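You operate a simulated robot arm through the tools that you are given. There is no shell and no other tool.

Carry out the task below with a simulated robot arm. There is one attempt and no reset: what you move stays moved.

JOB
Sand the glaze off the brake shoe's lining and clean up after.
Fine: Use the green sanding pad and put it back, lay the shoe on the green mat, then wipe up the lining dust with the green cloth and put the cloth back. Set down upright: green sanding pad, green cloth. What is to be rubbed or washed off counts as gone when no trace of it is left.

It is judged by the outcome, as a careful person would: the job done as asked, and still so three seconds after it is handed in. It fails if anything else is knocked over, pushed out of place, dropped, spilled or broken. Flat cloth is picked up by pressing the open fingertips on it (5 to 10 N) and closing them slowly along it; thin cloth reads only 2 to 8 mm in the jaws.

ROBOT AND FRAMES
A 6-joint arm with a fingered hand, fixed in place. Base frame: the origin is on the floor under the middle of its stand, x ahead of it, y to its left, z up; the work surface is at about z = 85. Units: cm, degrees, N and s.
With the tool pointing down near the work surface it reaches from about 30 to 70 cm from the base axis. Its first joint turns from -166.0 to 166.0 degrees. Payload 4 kg.
The tool frame sits at the grasp point between the pads (the TCP): z along the fingers, y along the line on which they close. The tips reach 2.2 cm beyond it. The gripper opens to 11.2 cm; its body begins 6 cm behind the TCP. The gripper is a hand of 4 fingers: y runs from the thumb to the fingers, the wrist lies at [0, 0, -21.8] in the tool frame, and closing takes about 1.5 s.
Orientation is that of the tool frame in the base frame, as a unit quaternion [x, y, z, w]. With the fingers straight down and closing along the base's y, the tool's x points along the base's -x, its y along +y and its z along -z.

CONTROLS
- The arm moves only by the tool move_arm. Its argument "targets" is a list of rows, each a list of 3 entries, a list of its own where there are three numbers: the shift along the base's x, y, z in cm, then the turn, a rotation vector about the base's x, y, z in degrees, then the opening in per cent of the stroke, from 0 (shut) to 100 (fully open). In form: [[[tx, ty, tz], [ax, ay, az], gripper], ...]. A call has 1 to 20 rows; each row shifts and turns the commanded pose from where the row before left it. Rows are played at 5 a second. More than 5 cm and 8.6 degrees between two rows, or a gripper value outside its range, and nothing of the call is played. Where a pose cannot be reached the arm comes as near as it can. A force on the tool above 40 N (or 10 N above the force at the start of the call, whichever is more), or a blocked arm, ends the call early, and 0.2 s more pass. Each finger travels about 4.5 cm/s and halts on what it meets, pressing with about 25 N; the grip force reading is that of the motor and also rises with nothing between the fingers. The clock runs only during rows and for 0.2 s after the last one: add rows that do not move to give the fingers time. The reply holds the time, the measured pose of the TCP, the force on the tool along the base axes, the opening and the grip force, in the units named above and with some noise, with the torque about the TCP (base axes, N m) and any sound that the robot's microphone picked up, and new pictures: "views" is both (left out), scene, wrist or none.
- Cameras (640 x 400 px; columns grow to the right, rows downward): "scene" is fixed at [40.11, 65.2, 161.93]; the picture's right is [-0.93, -0.38, 0.00], its down [-0.23, 0.57, -0.79] and it looks along [0.30, -0.73, -0.62] (base axes); focal length 324 px, centre (320, 200). "wrist" rides on the gripper at [6.9, 0.4, -8.3] in the tool frame; the picture's right is [-0.06, 1.00, 0.00], its down [-0.77, -0.05, -0.64] and it looks along [-0.64, -0.04, 0.77] (tool axes); focal length 243 px, centre (320, 200). There is no depth. A picture from a camera that has moved, and an enlarged one, comes with that camera's place and axes in the base frame and with its lens.
- hand_shape(shape): the hand has 4 fingers and takes this shape, open, in about a second: jaw (thumb against the fingers, like two jaws); tri (thumb and two fingers); tip (a fingertip pinch); poke (one finger out to press); point (the index stretched); flat (the hand flat); cup (the hand cupped); fist (a fist). The gripper value then closes the fingers along that shape, each until it touches; the sizes above hold for jaw. It gives what a move gives, with no picture.
- close_up(camera, box): a new picture of the part [left, top, right, bottom] of that camera's present view, enlarged. No time passes.
- hand_in(): hands the job in; it is judged then, once.

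Places have to be worked out from the pictures, the camera data and where the tool is seen. Open the gripper and draw the arm clear of the work before you hand the job in, unless the task says otherwise.

The tools are called after "Call:" as name(argument=value, ...) on one line, values as JSON. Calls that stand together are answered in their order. move_arm: Moves the arm, as the interface text tells. Its arguments: {"type":"object","properties":{"targets":{"type":"array","items":{"type":"array"}},"views":{"type":"string","enum":["both","scene","wrist","none"]}},"required":["targets"]} The other tools are called the same way: hand_shape (shape) gives the hand a shape; close_up (camera, box) takes an enlarged picture of a part of a camera's view; hand_in () hands the job in.

At the start:

```text
t: 0.0
tool_pos: [39.76, -3.76, 125.07]
orientation: [0.0, 1.0, 0.0, 0.0]
ft_force: [0.8, -0.2, 0.4]
torque: [-0.02, -0.02, -0.02]
gripper_width: 11.18
gripper_force: 0.0
shape: jaw
```

scene: 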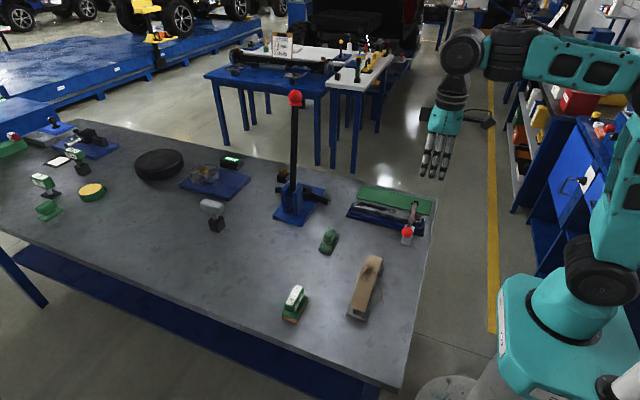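
wrist: 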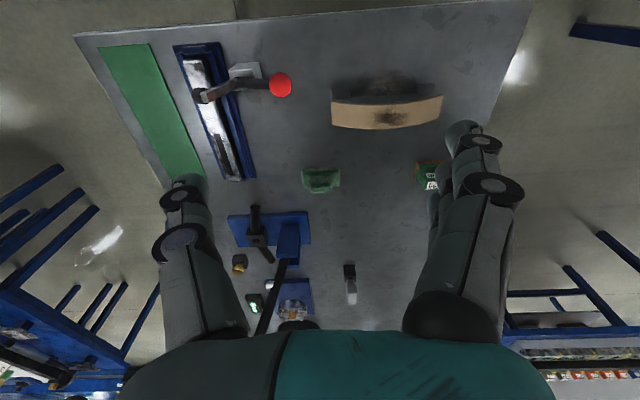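

I start by looking closely at the table: the shoe, green pad, green cloth, mat, and vise-like device.

Call:
close_up(camera="scene", box=[260, 170, 450, 340])

Call:
close_up(camera="wrist", box=[280, 50, 480, 220])

Call:
close_up(camera="wrist", box=[80, 30, 320, 330])

Call:
close_up(camera="scene", box=[0, 100, 260, 260])

```text
2.35 times, centred on (355, 255) of scene
camera zoom: at [40.11, 65.2, 161.93], right [-0.93, -0.38, 0.0], down [-0.23, 0.57, -0.79], along [0.3, -0.73, -0.62], focal length 762 px, centre (238, 71)
```

zoom: 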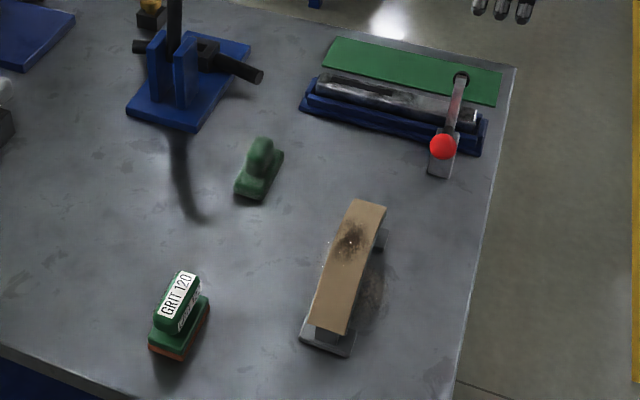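

```text
2.35 times, centred on (380, 135) of wrist
camera zoom: at [32.91, -3.18, 133.46], right [0.06, 1.0, 0.0], down [0.77, -0.05, 0.64], along [0.64, -0.04, -0.77], focal length 571 px, centre (179, 353)
```

zoom: 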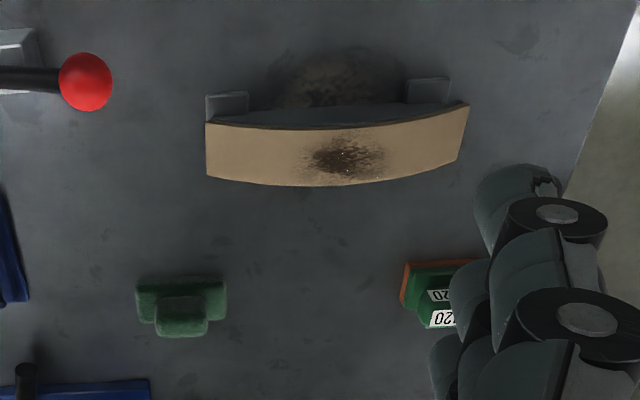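

```text
1.33 times, centred on (200, 180) of wrist
camera zoom: at [32.91, -3.18, 133.46], right [0.06, 1.0, 0.0], down [0.77, -0.05, 0.64], along [0.64, -0.04, -0.77], focal length 324 px, centre (480, 227)
```

zoom: 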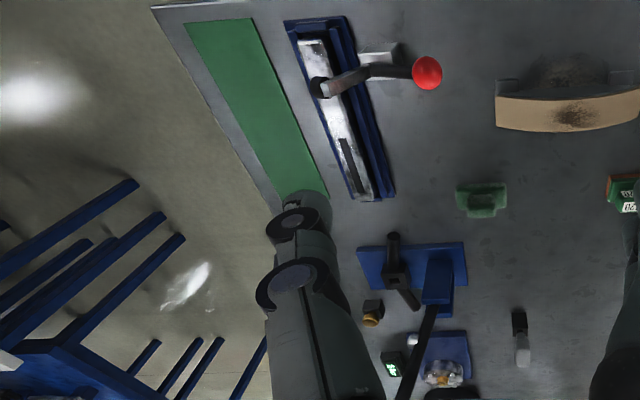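

```text
2.46 times, centred on (130, 180) of scene
camera zoom: at [40.11, 65.2, 161.93], right [-0.93, -0.38, 0.0], down [-0.23, 0.57, -0.79], along [0.3, -0.73, -0.62], focal length 798 px, centre (788, 249)
```

zoom: 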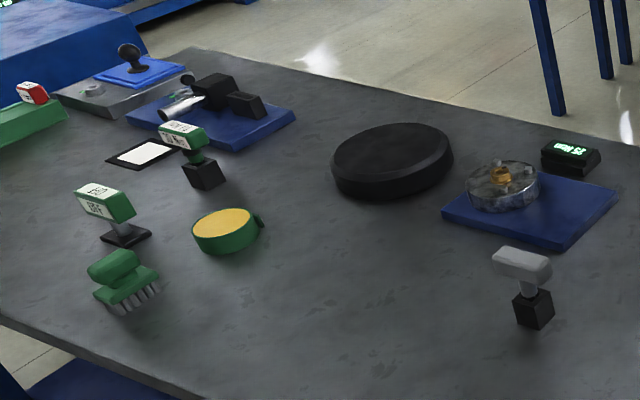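

The shoe stands like a bridge with the lining up around (49, 9); the GRIT 120 pad is near (65.5, 20), the folded green cloth near (65, -4), and the green mat around (51, -36). I turn the hand -90° while moving above the pad.

Call:
move_arm(targets=[[[2.0, 2.0, 0], [0, 0, -7.5], 100], [[2.0, 2.0, 0], [0, 0, -7.5], 100], [[2.0, 2.0, 0], [0, 0, -7.5], 100], [[2.0, 2.0, 0], [0, 0, -7.5], 100], [[2.0, 2.0, 0], [0, 0, -7.5], 100], [[2.0, 2.0, 0], [0, 0, -7.5], 100]], views="both")

```text
t: 1.4
tool_pos: [51.73, 8.18, 125.15]
orientation: [0.384, 0.923, -0.001, 0.0]
ft_force: [0.1, -0.1, 0.2]
torque: [0.0, 0.0, 0.01]
gripper_width: 11.2
gripper_force: 0.0
shape: jaw
camera wrist: at [47.19, 13.58, 133.52], right [0.75, 0.66, 0.0], down [0.5, -0.58, 0.64], along [0.42, -0.48, -0.77], focal length 243 px, centre (320, 200)
```

scene: 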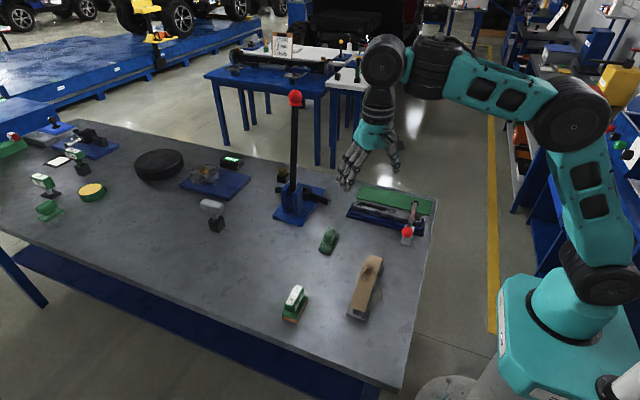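
wrist: 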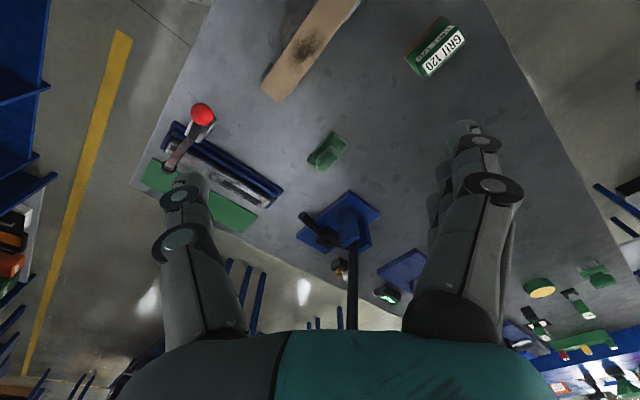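

The view is as expected. I continue the turn and move above the sanding pad.

Call:
move_arm(targets=[[[2.3, 2.0, -1.5], [0, 0, -7.5], 100], [[2.3, 2.0, -1.5], [0, 0, -7.5], 100], [[2.3, 2.0, -1.5], [0, 0, -7.5], 100], [[2.3, 2.0, -1.5], [0, 0, -7.5], 100], [[2.3, 2.0, -1.5], [0, 0, -7.5], 100], [[2.0, 2.0, -1.5], [0, 0, -7.5], 100]], views="both")

```text
t: 2.8
tool_pos: [61.88, 18.72, 115.18]
orientation: [0.692, 0.722, 0.0, 0.0]
ft_force: [-0.8, -0.2, -0.5]
torque: [-0.03, 0.0, -0.02]
gripper_width: 11.16
gripper_force: 0.1
shape: jaw
out of reach, approached as far as the arm can: row 5, 6
camera wrist: at [62.1, 25.91, 123.54], right [1.0, -0.02, 0.0], down [-0.02, -0.77, 0.64], along [-0.01, -0.64, -0.77], focal length 243 px, centre (320, 200)
```

scene: 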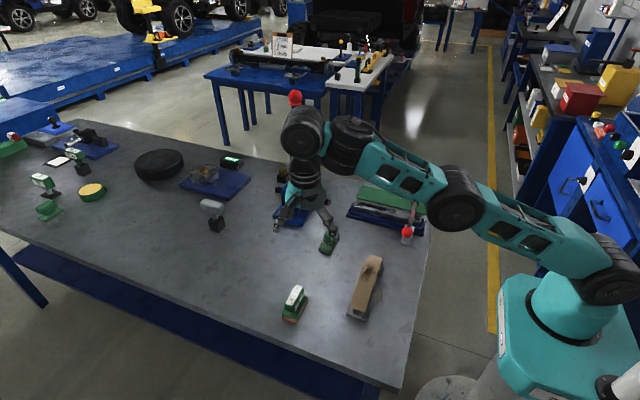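
wrist: 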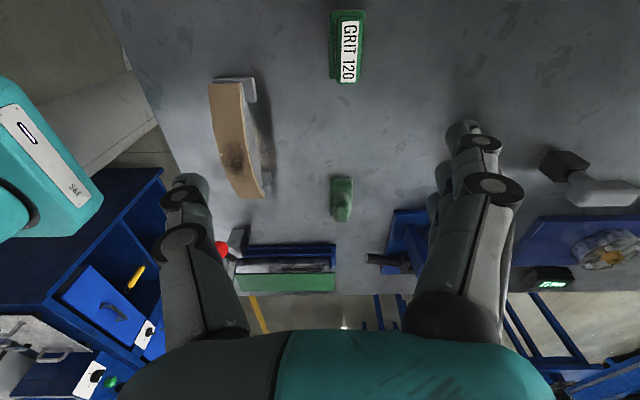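

The pad is at about (65.4, 21.3), with its long axis along y, handle up. The arm's reach is limited at this height, so I descend and check the measured position.

Call:
move_arm(targets=[[[0, 0.3, -2.5], [0, 0, 0], 100], [[0, 0.3, -2.5], [0, 0, 0], 100], [[0, 0.3, -2.5], [0, 0, 0], 100], [[0, 0.1, -2.5], [0, 0, 0], 100], [[0, 0, 0], [0, 0, 0], 100]], views="both")

```text
t: 4.0
tool_pos: [62.01, 19.78, 105.35]
orientation: [0.707, 0.707, 0.0, 0.0]
ft_force: [0.1, 0.5, 0.6]
torque: [-0.01, -0.01, -0.01]
gripper_width: 11.2
gripper_force: 0.1
shape: jaw
camera wrist: at [62.47, 26.78, 113.84], right [1.0, -0.06, 0.0], down [-0.05, -0.77, 0.64], along [-0.04, -0.64, -0.77], focal length 243 px, centre (320, 200)
```

scene: 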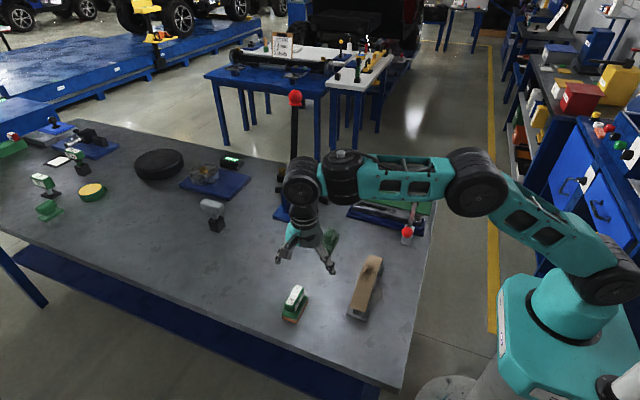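
wrist: 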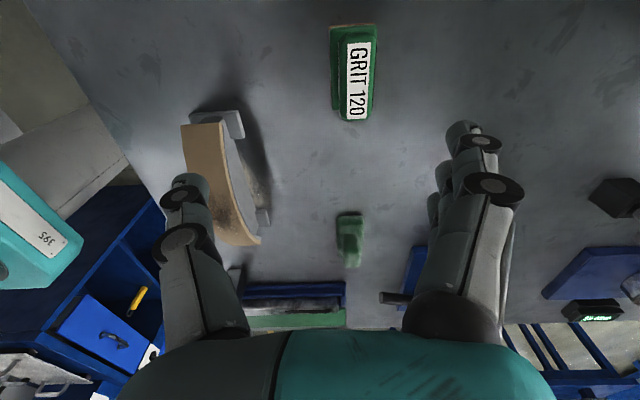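

The commanded pose follows the reached one. The pad lies at about (65.6, 21) with handle top near z=91. I take close-ups to judge its handle and base before going lower.

Call:
close_up(camera="wrist", box=[290, 10, 420, 140])

Call:
close_up(camera="scene", box=[255, 270, 335, 340])

Call:
close_up(camera="wrist", box=[160, 90, 300, 260])

Call:
close_up(camera="scene", box=[330, 240, 410, 330])

```text
3.08 times, centred on (355, 75) of wrist
camera zoom: at [62.47, 26.78, 113.84], right [1.0, -0.06, 0.0], down [-0.05, -0.77, 0.64], along [-0.04, -0.64, -0.77], focal length 746 px, centre (212, 585)
```

zoom: 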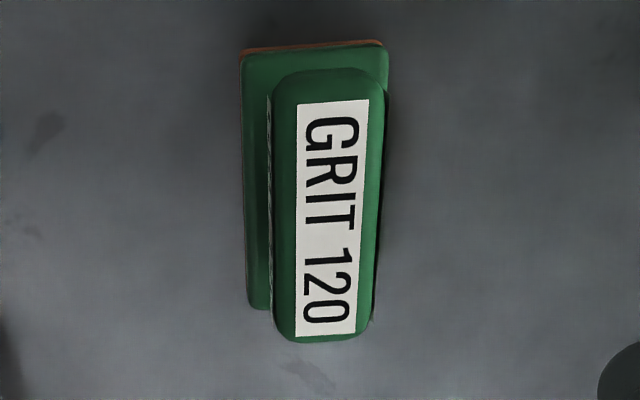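

```text
5.71 times, centred on (295, 305) of scene
camera zoom: at [40.11, 65.2, 161.93], right [-0.93, -0.38, 0.0], down [-0.23, 0.57, -0.79], along [0.3, -0.73, -0.62], focal length 1852 px, centre (463, -400)
```

zoom: 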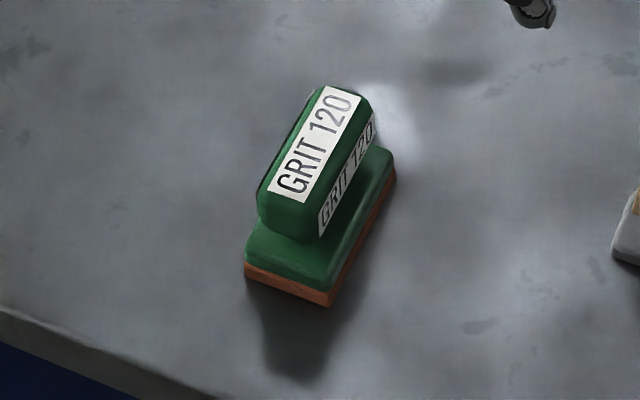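

```text
2.35 times, centred on (230, 175) of wrist
camera zoom: at [62.47, 26.78, 113.84], right [1.0, -0.06, 0.0], down [-0.05, -0.77, 0.64], along [-0.04, -0.64, -0.77], focal length 571 px, centre (532, 259)
```

zoom: 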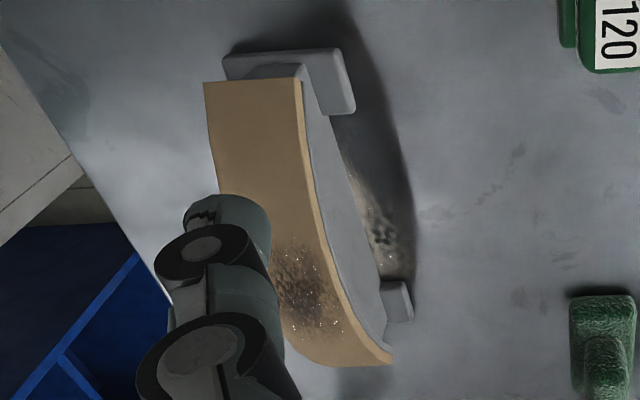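

```text
4.44 times, centred on (370, 285) of scene
camera zoom: at [40.11, 65.2, 161.93], right [-0.93, -0.38, 0.0], down [-0.23, 0.57, -0.79], along [0.3, -0.73, -0.62], focal length 1440 px, centre (98, -178)
```

zoom: 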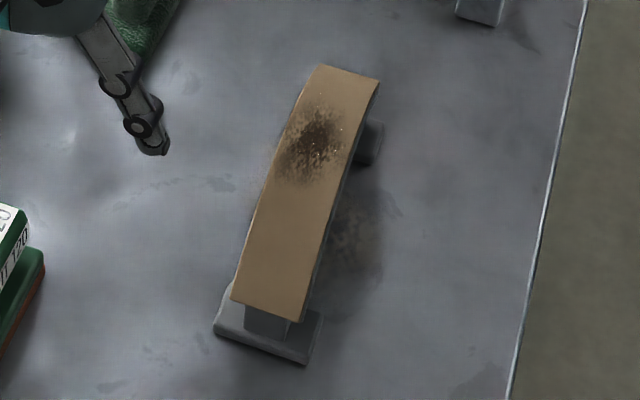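

The pad's handle is mushroom-shaped (about 3 cm wide, z 88.3–90.7) above a wider base; glaze is on the lining toward its -y half, and dust lies on the table under the shoe. I center over the pad and descend to z≈94.

Call:
move_arm(targets=[[[1.2, 0.4, -3], [0, 0, 0], 100], [[1.2, 0.4, -3], [0, 0, 0], 100], [[1.2, 0.4, -3], [0, 0, 0], 100], [[0, 0, -2.3], [0, 0, 0], 100], [[0, 0, 0], [0, 0, 0], 100]], views="both")

```text
t: 5.2
tool_pos: [65.71, 20.91, 93.86]
orientation: [0.707, 0.707, 0.0, 0.0]
ft_force: [-0.6, -1.0, 0.0]
torque: [-0.01, 0.01, -0.02]
gripper_width: 11.17
gripper_force: 0.1
shape: jaw
camera wrist: at [66.09, 28.01, 102.32], right [1.0, -0.06, 0.0], down [-0.05, -0.77, 0.64], along [-0.04, -0.64, -0.77], focal length 243 px, centre (320, 200)
```

scene: 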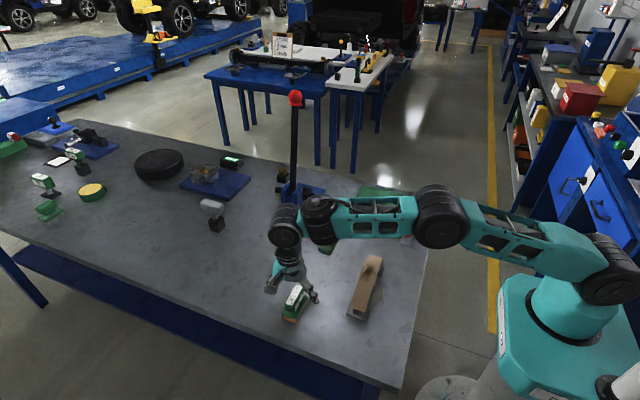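
wrist: 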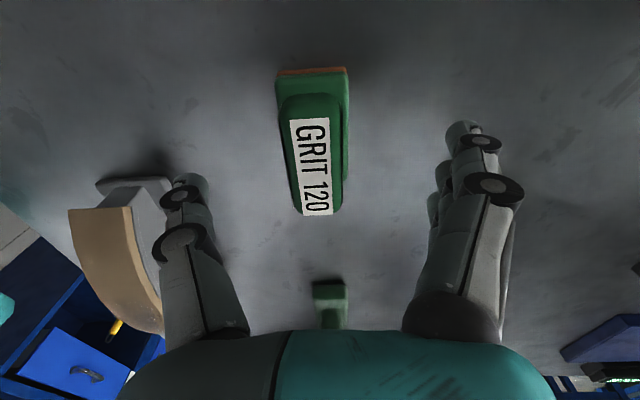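

The handle is centred at about x=65.3, y=20.8. I shift slightly and lower to z≈89.6 around the handle.

Call:
move_arm(targets=[[[-0.35, -0.1, -1.5], [0, 0, 0], 100], [[0, 0, -1.5], [0, 0, 0], 100], [[0, 0, -1.2], [0, 0, 0], 100], [[0, 0, 0], [0, 0, 0], 100]], views="both")

Call:
close_up(camera="scene", box=[240, 240, 340, 330])

```text
t: 6.2
tool_pos: [65.21, 20.69, 89.92]
orientation: [0.707, 0.707, 0.0, 0.0]
ft_force: [-0.5, 0.2, 0.1]
torque: [-0.02, 0.03, 0.0]
gripper_width: 11.19
gripper_force: 0.1
shape: jaw
camera wrist: at [65.68, 27.79, 98.29], right [1.0, -0.06, 0.0], down [-0.05, -0.77, 0.64], along [-0.04, -0.64, -0.77], focal length 243 px, centre (320, 200)
```

scene: 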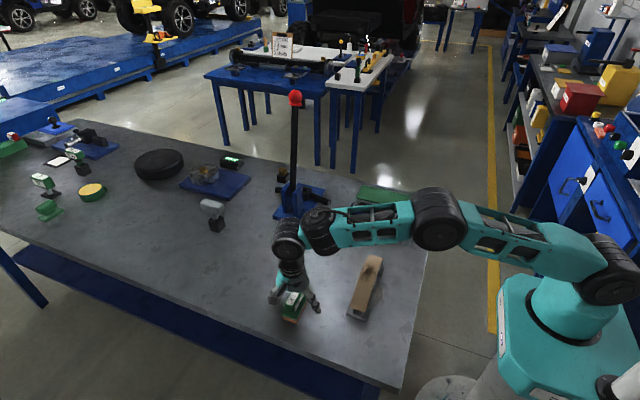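
wrist: 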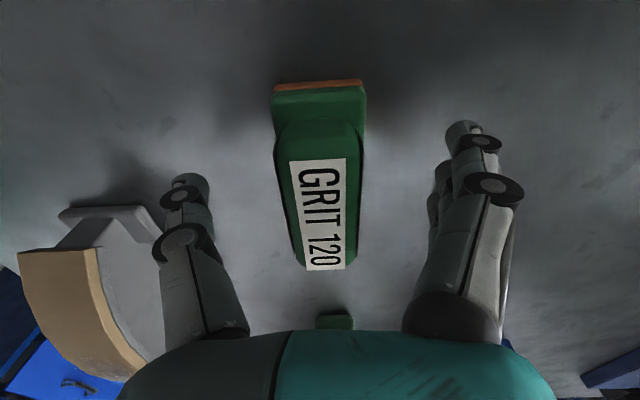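

```text
4.44 times, centred on (290, 285) of scene
camera zoom: at [40.11, 65.2, 161.93], right [-0.93, -0.38, 0.0], down [-0.23, 0.57, -0.79], along [0.3, -0.73, -0.62], focal length 1440 px, centre (453, -178)
```

zoom: 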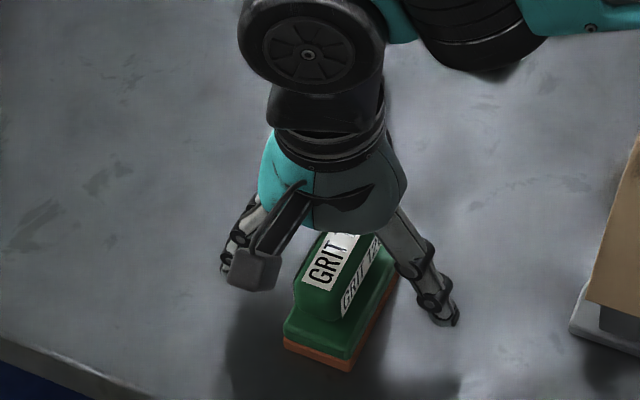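

The fingers straddle the handle well and it is centred. I lower slightly and close with waiting rows.

Call:
move_arm(targets=[[[0, 0.1, -0.3], [0, 0, 0], 100], [[0, 0, 0], [0, 0, 0], 60], [[0, 0, 0], [0, 0, 0], 40], [[0, 0, 0], [0, 0, 0], 20], [[0, 0, 0], [0, 0, 0], 0], [[0, 0, 0], [0, 0, 0], 0], [[0, 0, 0], [0, 0, 0], 0], [[0, 0, 0], [0, 0, 0], 0], [[0, 0, 0], [0, 0, 0], 0]], views="both")

Call:
close_up(camera="scene", box=[240, 240, 340, 330])

```text
t: 8.2
tool_pos: [65.14, 20.66, 89.75]
orientation: [0.707, 0.707, 0.0, 0.0]
ft_force: [0.5, -0.4, 0.1]
torque: [-0.04, -0.01, 0.0]
gripper_width: 2.06
gripper_force: 25.5
shape: jaw
camera wrist: at [65.59, 27.87, 98.01], right [1.0, -0.06, 0.0], down [-0.05, -0.77, 0.64], along [-0.04, -0.64, -0.77], focal length 243 px, centre (320, 200)
```

scene: 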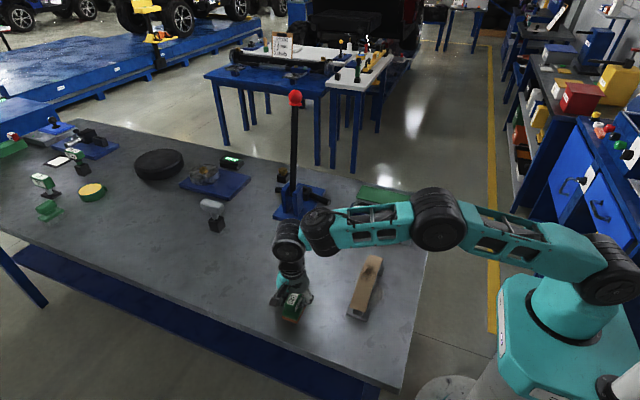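
wrist: 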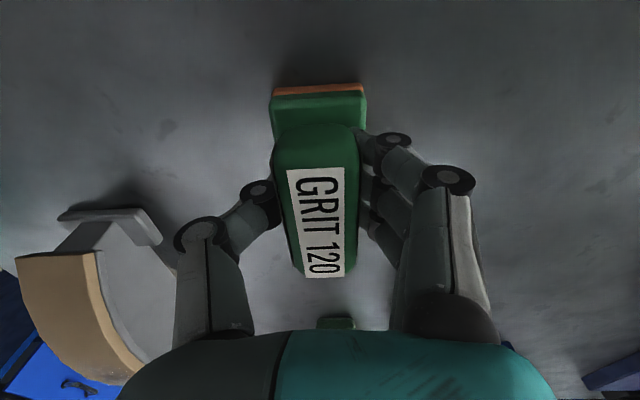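

```text
4.44 times, centred on (290, 285) of scene
camera zoom: at [40.11, 65.2, 161.93], right [-0.93, -0.38, 0.0], down [-0.23, 0.57, -0.79], along [0.3, -0.73, -0.62], focal length 1440 px, centre (453, -178)
```

zoom: 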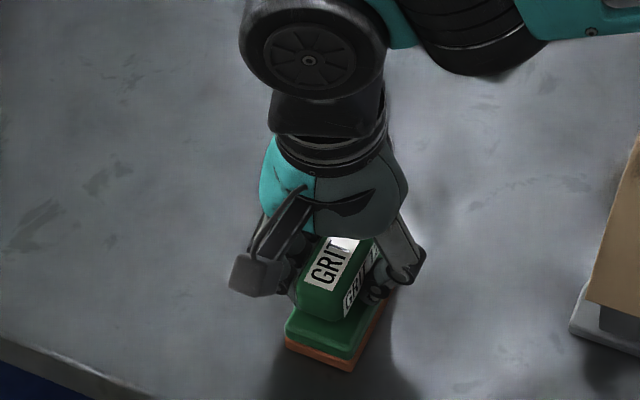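

The hand holds the handle (2.06 cm, 25 N). I note home TCP (65.14, 20.66, 89.75) and lift straight up.

Call:
move_arm(targets=[[[0, 0, 1], [0, 0, 0], 0], [[0, 0, 2], [0, 0, 0], 0], [[0, 0, 3], [0, 0, 0], 0], [[0, 0, 3], [0, 0, 0], 0], [[0, 0, 1], [0, 0, 0], 0], [[0, 0, 0], [0, 0, 0], 0]], views="both")

Call:
close_up(camera="scene", box=[240, 210, 400, 330])

```text
t: 9.6
tool_pos: [65.04, 20.92, 99.8]
orientation: [0.707, 0.708, 0.001, 0.0]
ft_force: [0.2, -0.4, -1.6]
torque: [-0.02, 0.01, -0.02]
gripper_width: 2.04
gripper_force: 24.7
shape: jaw
camera wrist: at [65.53, 27.94, 108.06], right [1.0, -0.06, 0.0], down [-0.05, -0.77, 0.64], along [-0.04, -0.64, -0.77], focal length 243 px, centre (320, 200)
```

scene: 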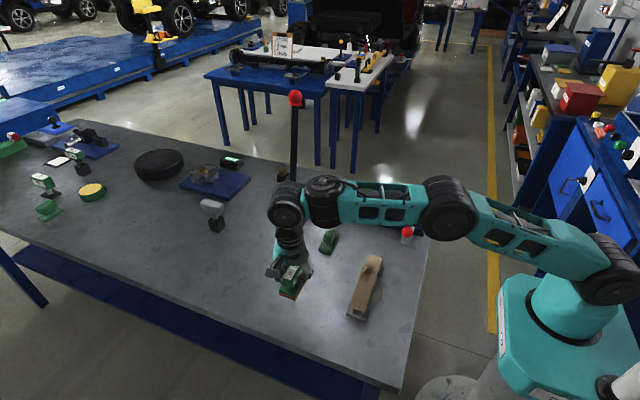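
wrist: 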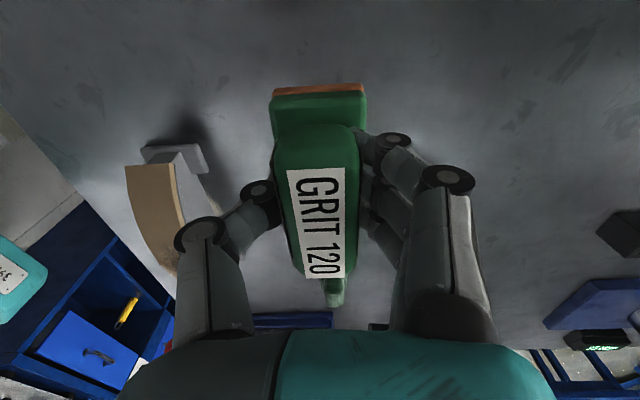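

```text
3.33 times, centred on (320, 270) of scene
camera zoom: at [40.11, 65.2, 161.93], right [-0.93, -0.38, 0.0], down [-0.23, 0.57, -0.79], along [0.3, -0.73, -0.62], focal length 1080 px, centre (320, -33)
```

zoom: 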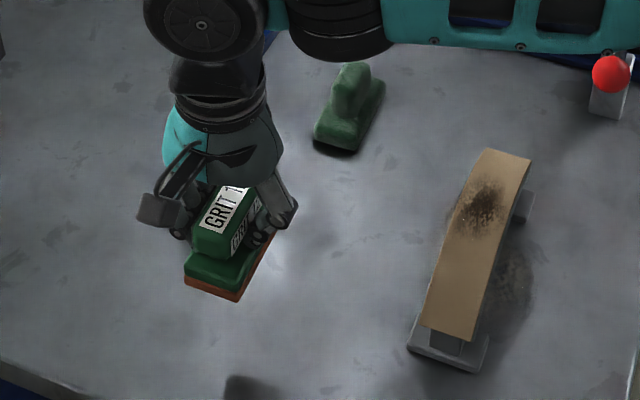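

The pad is held level, weighing about 1.6 N. I triangulate the lining as x 47.4–51.5, y -2 to 18, apex z≈92 at y≈8, with the glaze centred near (49.5, 8). I move the pad above it at z≈102.

Call:
move_arm(targets=[[[-1.6, -1.0, 1.2], [0, 0, 0], 0], [[-2.8, -2.4, 1.0], [0, 0, 0], 0], [[-2.8, -2.4, 0], [0, 0, 0], 0], [[-2.8, -2.4, 0], [0, 0, 0], 0], [[-2.8, -2.4, 0], [0, 0, 0], 0], [[-2.8, -2.3, 0], [0, 0, 0], 0], [[0, 0, 0], [0, 0, 0], 0]], views="both")

Call:
close_up(camera="scene", box=[300, 210, 440, 330])

```text
t: 11.2
tool_pos: [49.35, 7.66, 101.62]
orientation: [0.707, 0.707, 0.001, 0.001]
ft_force: [-0.9, 0.6, -1.8]
torque: [0.01, 0.0, 0.02]
gripper_width: 1.98
gripper_force: 24.7
shape: jaw
camera wrist: at [49.76, 14.81, 109.92], right [1.0, -0.06, 0.0], down [-0.05, -0.77, 0.64], along [-0.04, -0.64, -0.77], focal length 243 px, centre (320, 200)
```

scene: 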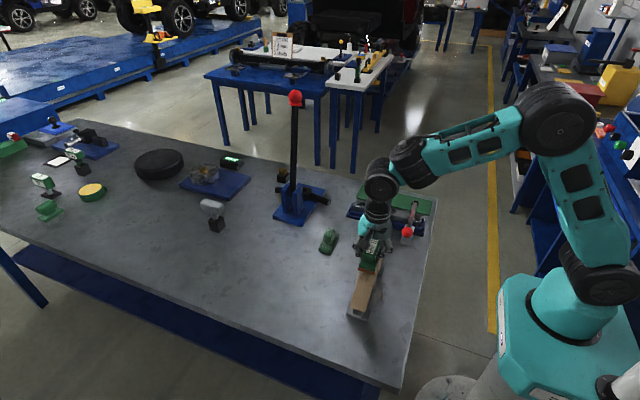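
wrist: 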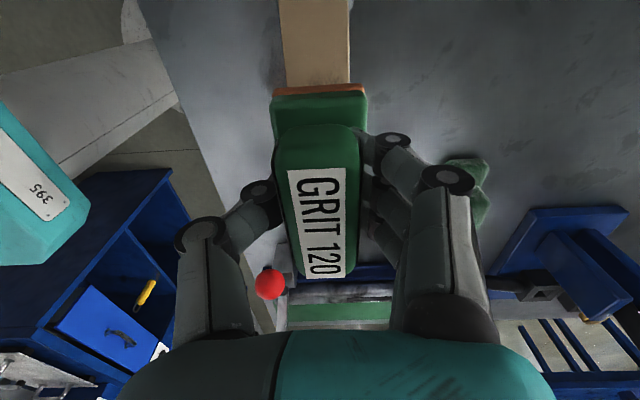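

```text
3.33 times, centred on (370, 270) of scene
camera zoom: at [40.11, 65.2, 161.93], right [-0.93, -0.38, 0.0], down [-0.23, 0.57, -0.79], along [0.3, -0.73, -0.62], focal length 1080 px, centre (153, -33)
```

zoom: 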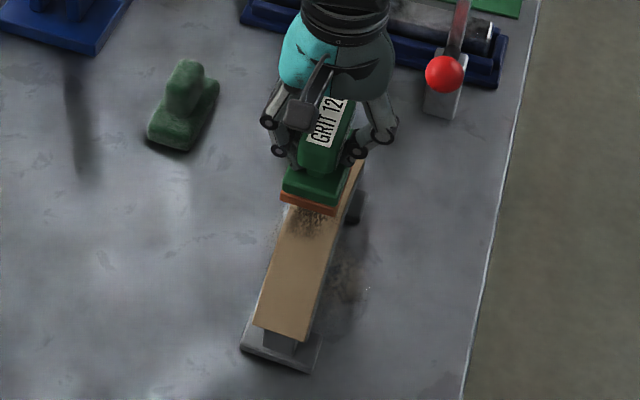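

The pad is aligned over the lining. I descend carefully, expecting contact near TCP z≈96.7.

Call:
move_arm(targets=[[[0.1, 0.2, -1.5], [0, 0, 0], 0], [[0, 0, -1.5], [0, 0, 0], 0], [[0, 0, -0.7], [0, 0, 0], 0], [[0, 0, -0.3], [0, 0, 0], 0], [[0, 0, 0], [0, 0, 0], 0]], views="scene")

Call:
close_up(camera="scene", box=[330, 220, 410, 300])

```text
t: 12.4
tool_pos: [49.51, 7.99, 97.73]
orientation: [0.707, 0.707, 0.0, 0.0]
ft_force: [-0.6, 0.8, -1.4]
torque: [0.0, 0.04, 0.05]
gripper_width: 2.0
gripper_force: 24.3
shape: jaw
```

scene: 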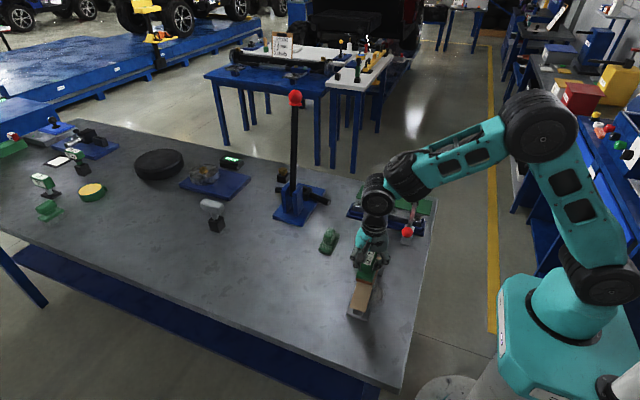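

```text
5.00 times, centred on (370, 260) of scene
camera zoom: at [40.11, 65.2, 161.93], right [-0.93, -0.38, 0.0], down [-0.23, 0.57, -0.79], along [0.3, -0.73, -0.62], focal length 1620 px, centre (70, -100)
```

zoom: 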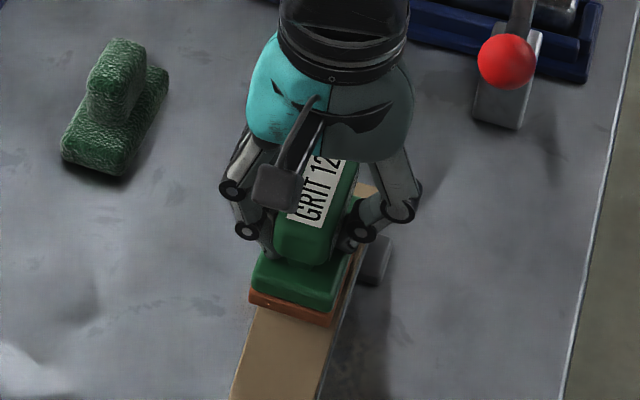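

No contact yet at z=97.7. I lower in small steps and watch the force.

Call:
move_arm(targets=[[[0, 0, -0.2], [0, 0, 0], 0], [[0, 0, -0.2], [0, 0, 0], 0], [[0, 0, -0.2], [0, 0, 0], 0], [[0, 0, -0.2], [0, 0, 0], 0], [[0, 0, 0], [0, 0, 0], 0]], views="none")

```text
t: 13.7
tool_pos: [49.6, 8.22, 97.3]
orientation: [0.707, 0.707, 0.003, 0.001]
ft_force: [-2.8, -0.4, 9.7]
torque: [-0.1, 0.31, 0.03]
gripper_width: 2.23
gripper_force: 24.9
shape: jaw
stopped in row 5: the force on the tool passed its limit at 42 N (the readings are from after the stop); the commanded pose is now the measured one
```

Contact came at z≈97.3 and the push was stiff (peak 42 N), now about 11 N of press. I check how the pad sits in the grip.

Call:
close_up(camera="wrist", box=[220, 0, 420, 300])

Call:
close_up(camera="scene", box=[330, 220, 410, 300])

```text
1.33 times, centred on (320, 150) of wrist
camera zoom: at [50.16, 15.27, 105.63], right [1.0, -0.06, 0.01], down [-0.05, -0.77, 0.64], along [-0.03, -0.64, -0.77], focal length 324 px, centre (320, 267)
```

zoom: 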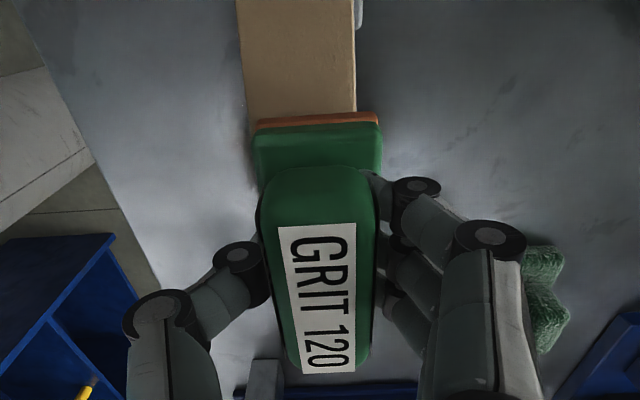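

```text
5.00 times, centred on (370, 260) of scene
camera zoom: at [40.11, 65.2, 161.93], right [-0.93, -0.38, 0.0], down [-0.23, 0.57, -0.79], along [0.3, -0.73, -0.62], focal length 1620 px, centre (70, -100)
```

zoom: 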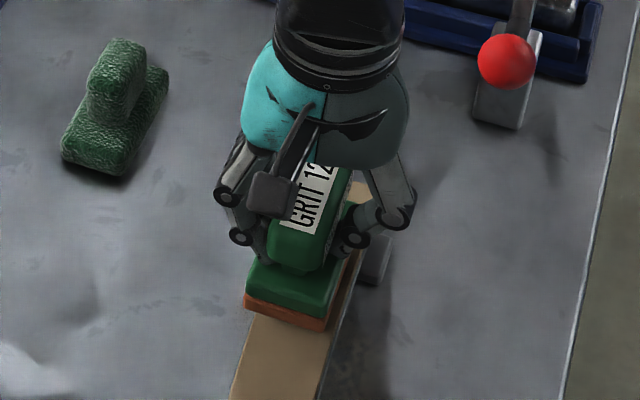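

The pad sits flat on the lining with about 10 N. I test a first stroke toward +y, tilting to follow the arc (radius ≈ 18 cm).

Call:
move_arm(targets=[[[0, 0.74, -0.01], [-1.87, 0, 0], 0], [[0, 0.74, -0.04], [-1.88, 0, 0], 0], [[0, 0, 0], [0, 0, 0], 0]], views="none")

```text
t: 14.4
tool_pos: [49.78, 9.61, 97.22]
orientation: [0.707, 0.707, -0.021, 0.025]
ft_force: [-0.2, 0.0, 5.7]
torque: [-0.13, 0.12, 0.02]
gripper_width: 2.19
gripper_force: 25.3
shape: jaw
```

About 7 N remains; I continue out to +11° following the arc.

Call:
move_arm(targets=[[[0, 0.74, -0.06], [-1.87, 0, 0], 0], [[0, 0.73, -0.085], [-1.88, 0, 0], 0], [[0, 0.73, -0.11], [-1.87, 0, 0], 0], [[0, 0.73, -0.13], [-1.88, 0, 0], 0], [[0, 0, 0], [0, 0, 0], 0]], views="scene")

Call:
close_up(camera="scene", box=[330, 220, 410, 320])

```text
t: 15.7
tool_pos: [49.85, 12.64, 96.62]
orientation: [0.703, 0.704, -0.067, 0.071]
ft_force: [0.5, 0.3, -0.3]
torque: [0.0, 0.06, -0.01]
gripper_width: 2.15
gripper_force: 25.0
shape: jaw
```

scene: 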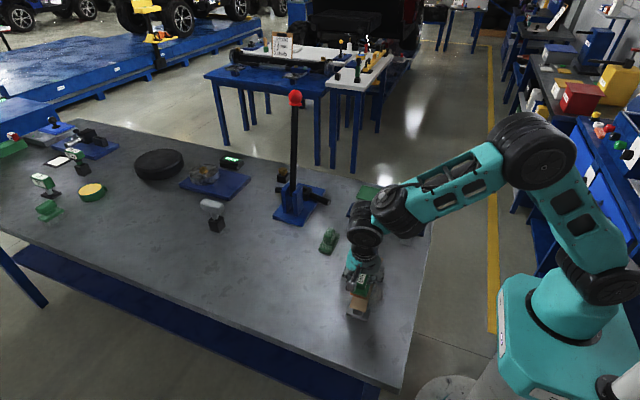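

```text
4.00 times, centred on (370, 270) of scene
camera zoom: at [40.11, 65.2, 161.93], right [-0.93, -0.38, 0.0], down [-0.23, 0.57, -0.79], along [0.3, -0.73, -0.62], focal length 1296 px, centre (120, -80)
```

zoom: 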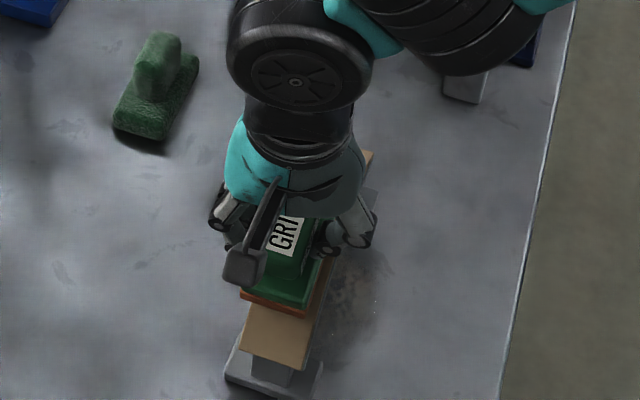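

Force faded to ~1 N at the +y end, so the surface drops a little faster. I press 0.1 cm more here.

Call:
move_arm(targets=[[[0, 0, -0.08], [0, 0, 0], 0], [[0, 0, 0], [0, 0, 0], 0]], views="none")

```text
t: 16.2
tool_pos: [49.83, 12.52, 96.66]
orientation: [0.704, 0.704, -0.066, 0.072]
ft_force: [-3.0, 1.5, 8.1]
torque: [-0.14, 0.33, -0.12]
gripper_width: 2.13
gripper_force: 25.7
shape: jaw
```

Good, about 9.7 N. I stroke back to the middle along the adjusted arc.

Call:
move_arm(targets=[[[-0.06, -0.73, 0.15], [1.88, 0, 0], 0], [[-0.06, -0.73, 0.13], [1.87, 0, 0], 0], [[-0.06, -0.73, 0.1], [1.88, 0, 0], 0], [[-0.06, -0.74, 0.07], [1.87, 0, 0], 0], [[-0.06, -0.74, 0.045], [1.88, 0, 0], 0], [[-0.06, -0.74, 0.02], [1.87, 0, 0], 0], [[0, 0, 0], [0, 0, 0], 0]], views="none")

```text
t: 17.9
tool_pos: [49.55, 8.13, 97.34]
orientation: [0.707, 0.708, 0.004, 0.002]
ft_force: [1.4, 1.3, 4.8]
torque: [0.05, 0.11, -0.06]
gripper_width: 2.16
gripper_force: 25.2
shape: jaw
```

About 6.4 N at the apex. I continue toward -y with mirrored arc and slight added press.

Call:
move_arm(targets=[[[0, -0.74, -0.04], [1.87, 0, 0], 0], [[0, -0.74, -0.05], [1.88, 0, 0], 0], [[0, -0.74, -0.07], [1.87, 0, 0], 0], [[0, 0, 0], [0, 0, 0], 0]], views="none")

```text
t: 18.9
tool_pos: [49.39, 6.08, 97.2]
orientation: [0.706, 0.706, 0.038, -0.032]
ft_force: [1.2, 2.4, 24.8]
torque: [-0.15, 0.12, 0.02]
gripper_width: 2.2
gripper_force: 25.1
shape: jaw
```

The -y side reads 26 N, so the apex is nearer y≈7.2 with a flatter arc (R≈25). I ease up 0.15 cm and continue to -y with adjusted slopes.

Call:
move_arm(targets=[[[0, 0, 0.15], [0, 0, 0], 0], [[0, -0.69, -0.054], [0.6, 0, 0], 0], [[0, -0.69, -0.065], [0.6, 0, 0], 0], [[0, -0.69, -0.076], [0.6, 0, 0], 0], [[0, 0, 0], [0, 0, 0], 0]], views="none")

```text
t: 20.1
tool_pos: [49.42, 3.84, 96.94]
orientation: [0.705, 0.706, 0.048, -0.044]
ft_force: [-0.7, 1.0, 4.8]
torque: [0.1, 0.05, 0.03]
gripper_width: 2.18
gripper_force: 24.7
shape: jaw
```

Now ~6.4 N. I finish the -y end of the stroke and look at the result so far.

Call:
move_arm(targets=[[[0, -0.69, -0.1], [0.6, 0, 0], 0], [[0, -0.69, -0.12], [0.6, 0, 0], 0], [[0, 0, 0], [0, 0, 0], 0]], views="both")

Call:
close_up(camera="scene", box=[330, 220, 410, 320])

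```text
t: 20.9
tool_pos: [49.32, 2.41, 96.96]
orientation: [0.706, 0.704, 0.057, -0.052]
ft_force: [0.0, 0.7, -1.4]
torque: [-0.01, 0.0, -0.02]
gripper_width: 2.15
gripper_force: 24.8
shape: jaw
camera wrist: at [49.78, 8.21, 106.13], right [1.0, -0.06, 0.0], down [-0.05, -0.85, 0.52], along [-0.04, -0.52, -0.85], focal length 243 px, centre (320, 200)
```

scene: 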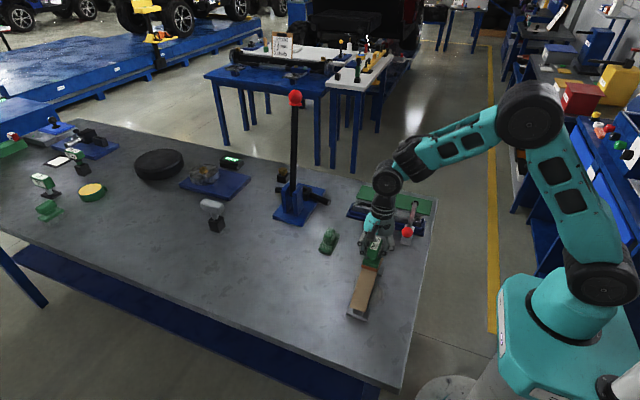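
wrist: 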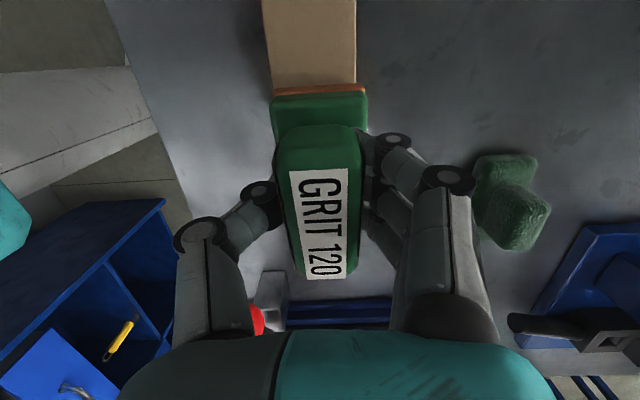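

```text
4.00 times, centred on (370, 270) of scene
camera zoom: at [40.11, 65.2, 161.93], right [-0.93, -0.38, 0.0], down [-0.23, 0.57, -0.79], along [0.3, -0.73, -0.62], focal length 1296 px, centre (120, -80)
```

zoom: 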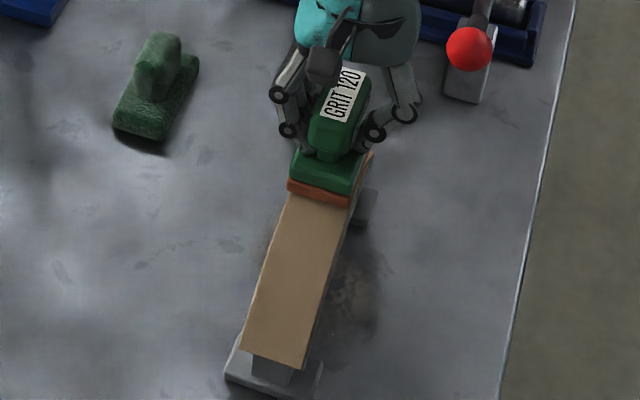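

The glaze over the visible lining is gone. I lift and shift to +x to inspect the part hidden by the pad.

Call:
move_arm(targets=[[[0, 0, 1.5], [-2.8, 0, 0], 0], [[2, 1, 2], [-5.6, 0, 0], 0], [[4, 1, 1], [0, 0, 0], 0], [[4, 1, 0], [0, 0, 0], 0], [[0, 0, 0], [0, 0, 0], 0]], views="both")

Call:
close_up(camera="scene", box=[340, 240, 400, 320])

Call:
close_up(camera="wrist", box=[60, 0, 320, 230])

```text
t: 22.1
tool_pos: [59.71, 5.51, 101.0]
orientation: [0.707, 0.708, 0.003, 0.001]
ft_force: [0.4, 0.0, -1.5]
torque: [0.01, 0.0, 0.01]
gripper_width: 2.13
gripper_force: 24.8
shape: jaw
camera wrist: at [60.14, 12.57, 109.52], right [1.0, -0.06, 0.01], down [-0.05, -0.77, 0.64], along [-0.04, -0.64, -0.77], focal length 243 px, centre (320, 200)
```

scene: 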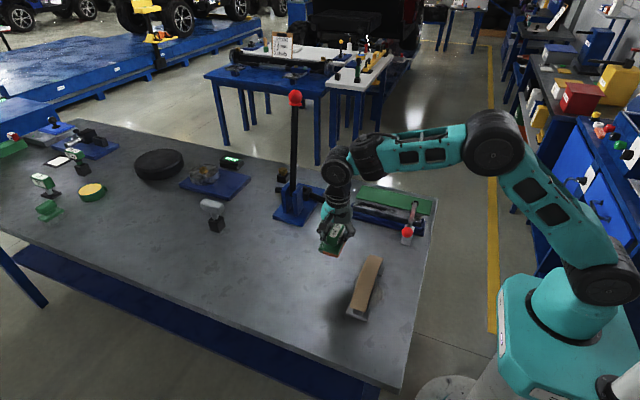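
wrist: 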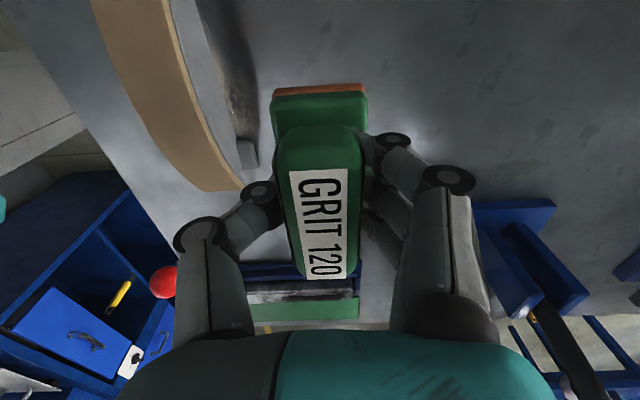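

```text
5.00 times, centred on (370, 280) of scene
camera zoom: at [40.11, 65.2, 161.93], right [-0.93, -0.38, 0.0], down [-0.23, 0.57, -0.79], along [0.3, -0.73, -0.62], focal length 1620 px, centre (70, -200)
```

zoom: 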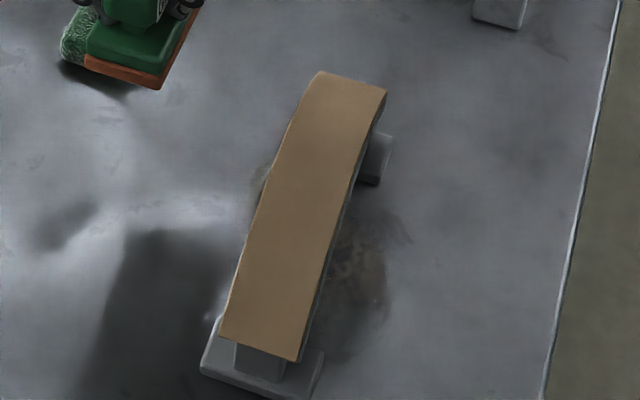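

```text
1.74 times, centred on (190, 115) of wrist
camera zoom: at [60.14, 12.57, 109.52], right [1.0, -0.06, 0.01], down [-0.05, -0.77, 0.64], along [-0.04, -0.64, -0.77], focal length 422 px, centre (546, 348)
```

zoom: 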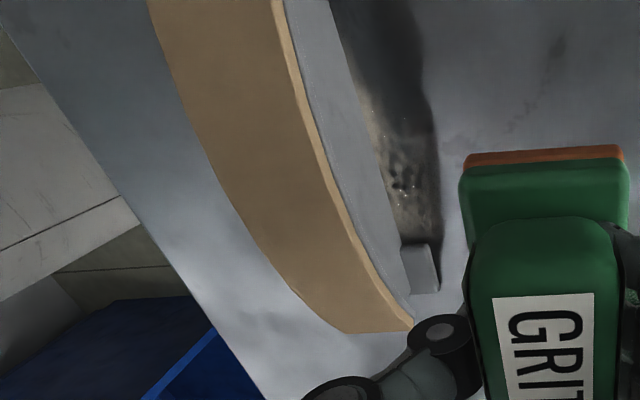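

The lining looks uniformly tan. I raise and move back toward the pad's home, checking the whole lining from there.

Call:
move_arm(targets=[[[0, 2.5, 2], [0, 0, 0], 0], [[0, 3, 2], [0, 0, 0], 0], [[0, 3, 0], [0, 0, 0], 0], [[0, 2.5, 0], [0, 0, 0], 0], [[0, 0, 0], [0, 0, 0], 0]], views="wrist")

Call:
close_up(camera="wrist", box=[110, 60, 270, 230])

Call:
close_up(camera="scene", box=[350, 250, 390, 315])

```text
t: 23.2
tool_pos: [59.38, 16.7, 105.39]
orientation: [0.707, 0.707, 0.004, 0.0]
ft_force: [-1.5, 0.3, -0.8]
torque: [0.04, 0.0, 0.01]
gripper_width: 2.11
gripper_force: 25.0
shape: jaw
camera wrist: at [59.78, 23.62, 113.71], right [1.0, -0.06, 0.01], down [-0.05, -0.77, 0.64], along [-0.04, -0.64, -0.77], focal length 243 px, centre (320, 200)
```

wrist: 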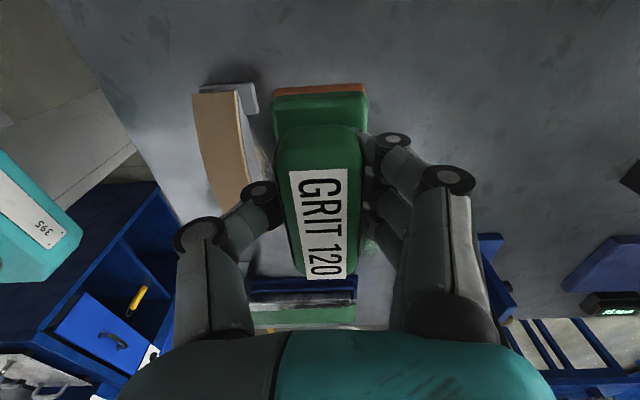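

```text
2.35 times, centred on (190, 145) of wrist
camera zoom: at [59.78, 23.62, 113.71], right [1.0, -0.06, 0.01], down [-0.05, -0.77, 0.64], along [-0.04, -0.64, -0.77], focal length 571 px, centre (626, 329)
```

zoom: 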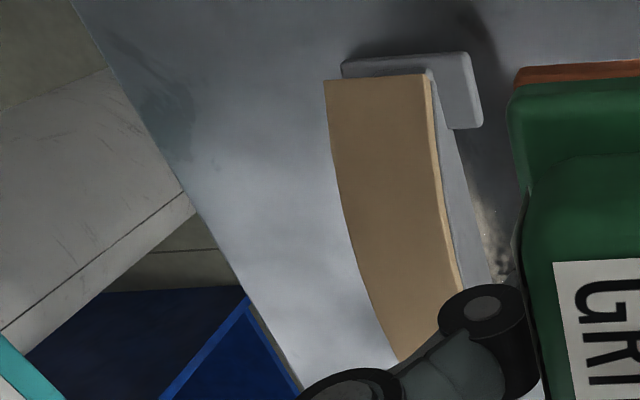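

```text
6.15 times, centred on (370, 282) of scene
camera zoom: at [40.11, 65.2, 161.93], right [-0.93, -0.38, 0.0], down [-0.23, 0.57, -0.79], along [0.3, -0.73, -0.62], focal length 1994 px, centre (12, -308)
```

zoom: 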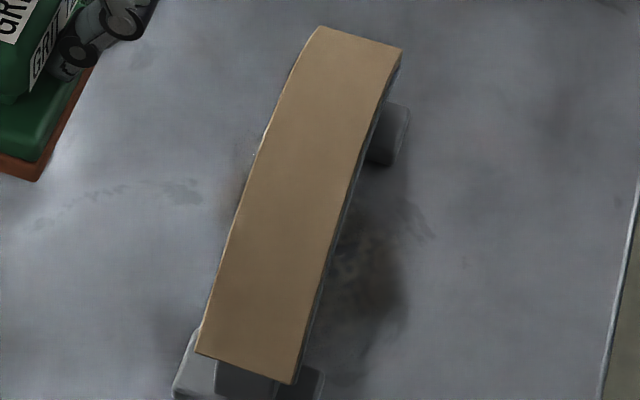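

The lining looks clean, but a second light pass will make sure no faint trace remains. I go back above the middle of the lining.

Call:
move_arm(targets=[[[-2.5, -2.2, -1], [0, 0, 0], 0], [[-2.5, -2.2, -1], [0, 0, 0], 0], [[-2.5, -2.2, -1], [0, 0, 0], 0], [[-2.45, -2.1, -1], [0, 0, 0], 0], [[0, 0, -2], [0, 0, 0], 0], [[0, 0, -1.4], [0, 0, 0], 0], [[0, 0, 0], [0, 0, 0], 0]], views="none")

```text
t: 24.9
tool_pos: [49.35, 7.67, 97.81]
orientation: [0.707, 0.707, 0.004, 0.001]
ft_force: [-0.1, 0.5, -1.1]
torque: [-0.03, -0.01, 0.0]
gripper_width: 2.11
gripper_force: 24.9
shape: jaw
```

I lower by small steps to regain light contact.

Call:
move_arm(targets=[[[0.05, 0, -0.2], [0, 0, 0], 0], [[0, 0, -0.1], [0, 0, 0], 0], [[0, 0, -0.06], [0, 0, 0], 0], [[0, 0, 0], [0, 0, 0], 0]], views="none")

```text
t: 25.9
tool_pos: [49.48, 7.72, 97.54]
orientation: [0.707, 0.707, 0.004, 0.001]
ft_force: [0.3, -0.3, -1.1]
torque: [-0.03, 0.01, -0.02]
gripper_width: 2.08
gripper_force: 24.9
shape: jaw
```

Call:
move_arm(targets=[[[0, 0, -0.1], [0, 0, 0], 0], [[0, 0, -0.06], [0, 0, 0], 0], [[0, 0, 0], [0, 0, 0], 0]], views="none")

```text
t: 26.6
tool_pos: [49.52, 7.82, 97.4]
orientation: [0.707, 0.708, 0.004, 0.001]
ft_force: [0.2, -0.1, -0.1]
torque: [-0.01, 0.0, -0.02]
gripper_width: 2.09
gripper_force: 25.2
shape: jaw
```

Just touching. I press 0.08 cm and stroke toward +y along the fitted arc, checking force halfway.

Call:
move_arm(targets=[[[0, 0, -0.08], [0, 0, 0], 0], [[0, 0.75, -0.027], [-1.6, 0, 0], 0], [[0, 0.75, -0.046], [-1.6, 0, 0], 0], [[0, 0.75, -0.065], [-1.6, 0, 0], 0], [[0, 0, 0], [0, 0, 0], 0]], views="none")

```text
t: 27.9
tool_pos: [49.36, 10.17, 97.12]
orientation: [0.707, 0.706, -0.025, 0.03]
ft_force: [-0.4, -0.3, 1.9]
torque: [-0.05, 0.08, 0.02]
gripper_width: 2.13
gripper_force: 25.0
shape: jaw
```

Call:
move_arm(targets=[[[0, 0.75, -0.12], [-1.6, 0, 0], 0], [[0, 0.75, -0.12], [-1.6, 0, 0], 0], [[0, 0.75, -0.14], [-1.6, 0, 0], 0], [[0, 0, 0], [0, 0, 0], 0]], views="none")

```text
t: 28.9
tool_pos: [49.58, 12.31, 96.74]
orientation: [0.705, 0.705, -0.054, 0.06]
ft_force: [-0.6, -0.2, 8.5]
torque: [-0.25, 0.25, -0.01]
gripper_width: 2.1
gripper_force: 24.7
shape: jaw
```

10 N at the +y end. I stroke back through the middle.

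Call:
move_arm(targets=[[[0, -0.75, 0.13], [1.6, 0, 0], 0], [[0, -0.75, 0.115], [1.6, 0, 0], 0], [[0, -0.75, 0.1], [1.6, 0, 0], 0], [[0, -0.75, 0.08], [1.6, 0, 0], 0], [[0, -0.75, 0.06], [1.6, 0, 0], 0], [[0, -0.75, 0.035], [1.6, 0, 0], 0], [[0, 0, 0], [0, 0, 0], 0]], views="none")

```text
t: 30.4
tool_pos: [49.57, 7.75, 97.34]
orientation: [0.706, 0.708, 0.006, 0.0]
ft_force: [-1.1, 7.3, 27.6]
torque: [0.21, 0.38, -0.1]
gripper_width: 2.16
gripper_force: 25.5
shape: jaw
```

27 N is firmer than needed; I ease 0.16 cm and continue to -y.

Call:
move_arm(targets=[[[0, -0.3, 0.16], [0.6, 0, 0], 0], [[0, -0.75, 0.009], [1.6, 0, 0], 0], [[0, -0.75, -0.01], [1.6, 0, 0], 0], [[0, 0, 0], [0, 0, 0], 0]], views="none")

```text
t: 31.4
tool_pos: [49.47, 5.79, 97.2]
orientation: [0.707, 0.706, 0.027, -0.024]
ft_force: [0.8, -0.4, -1.3]
torque: [0.04, -0.01, -0.02]
gripper_width: 2.13
gripper_force: 24.6
shape: jaw
```

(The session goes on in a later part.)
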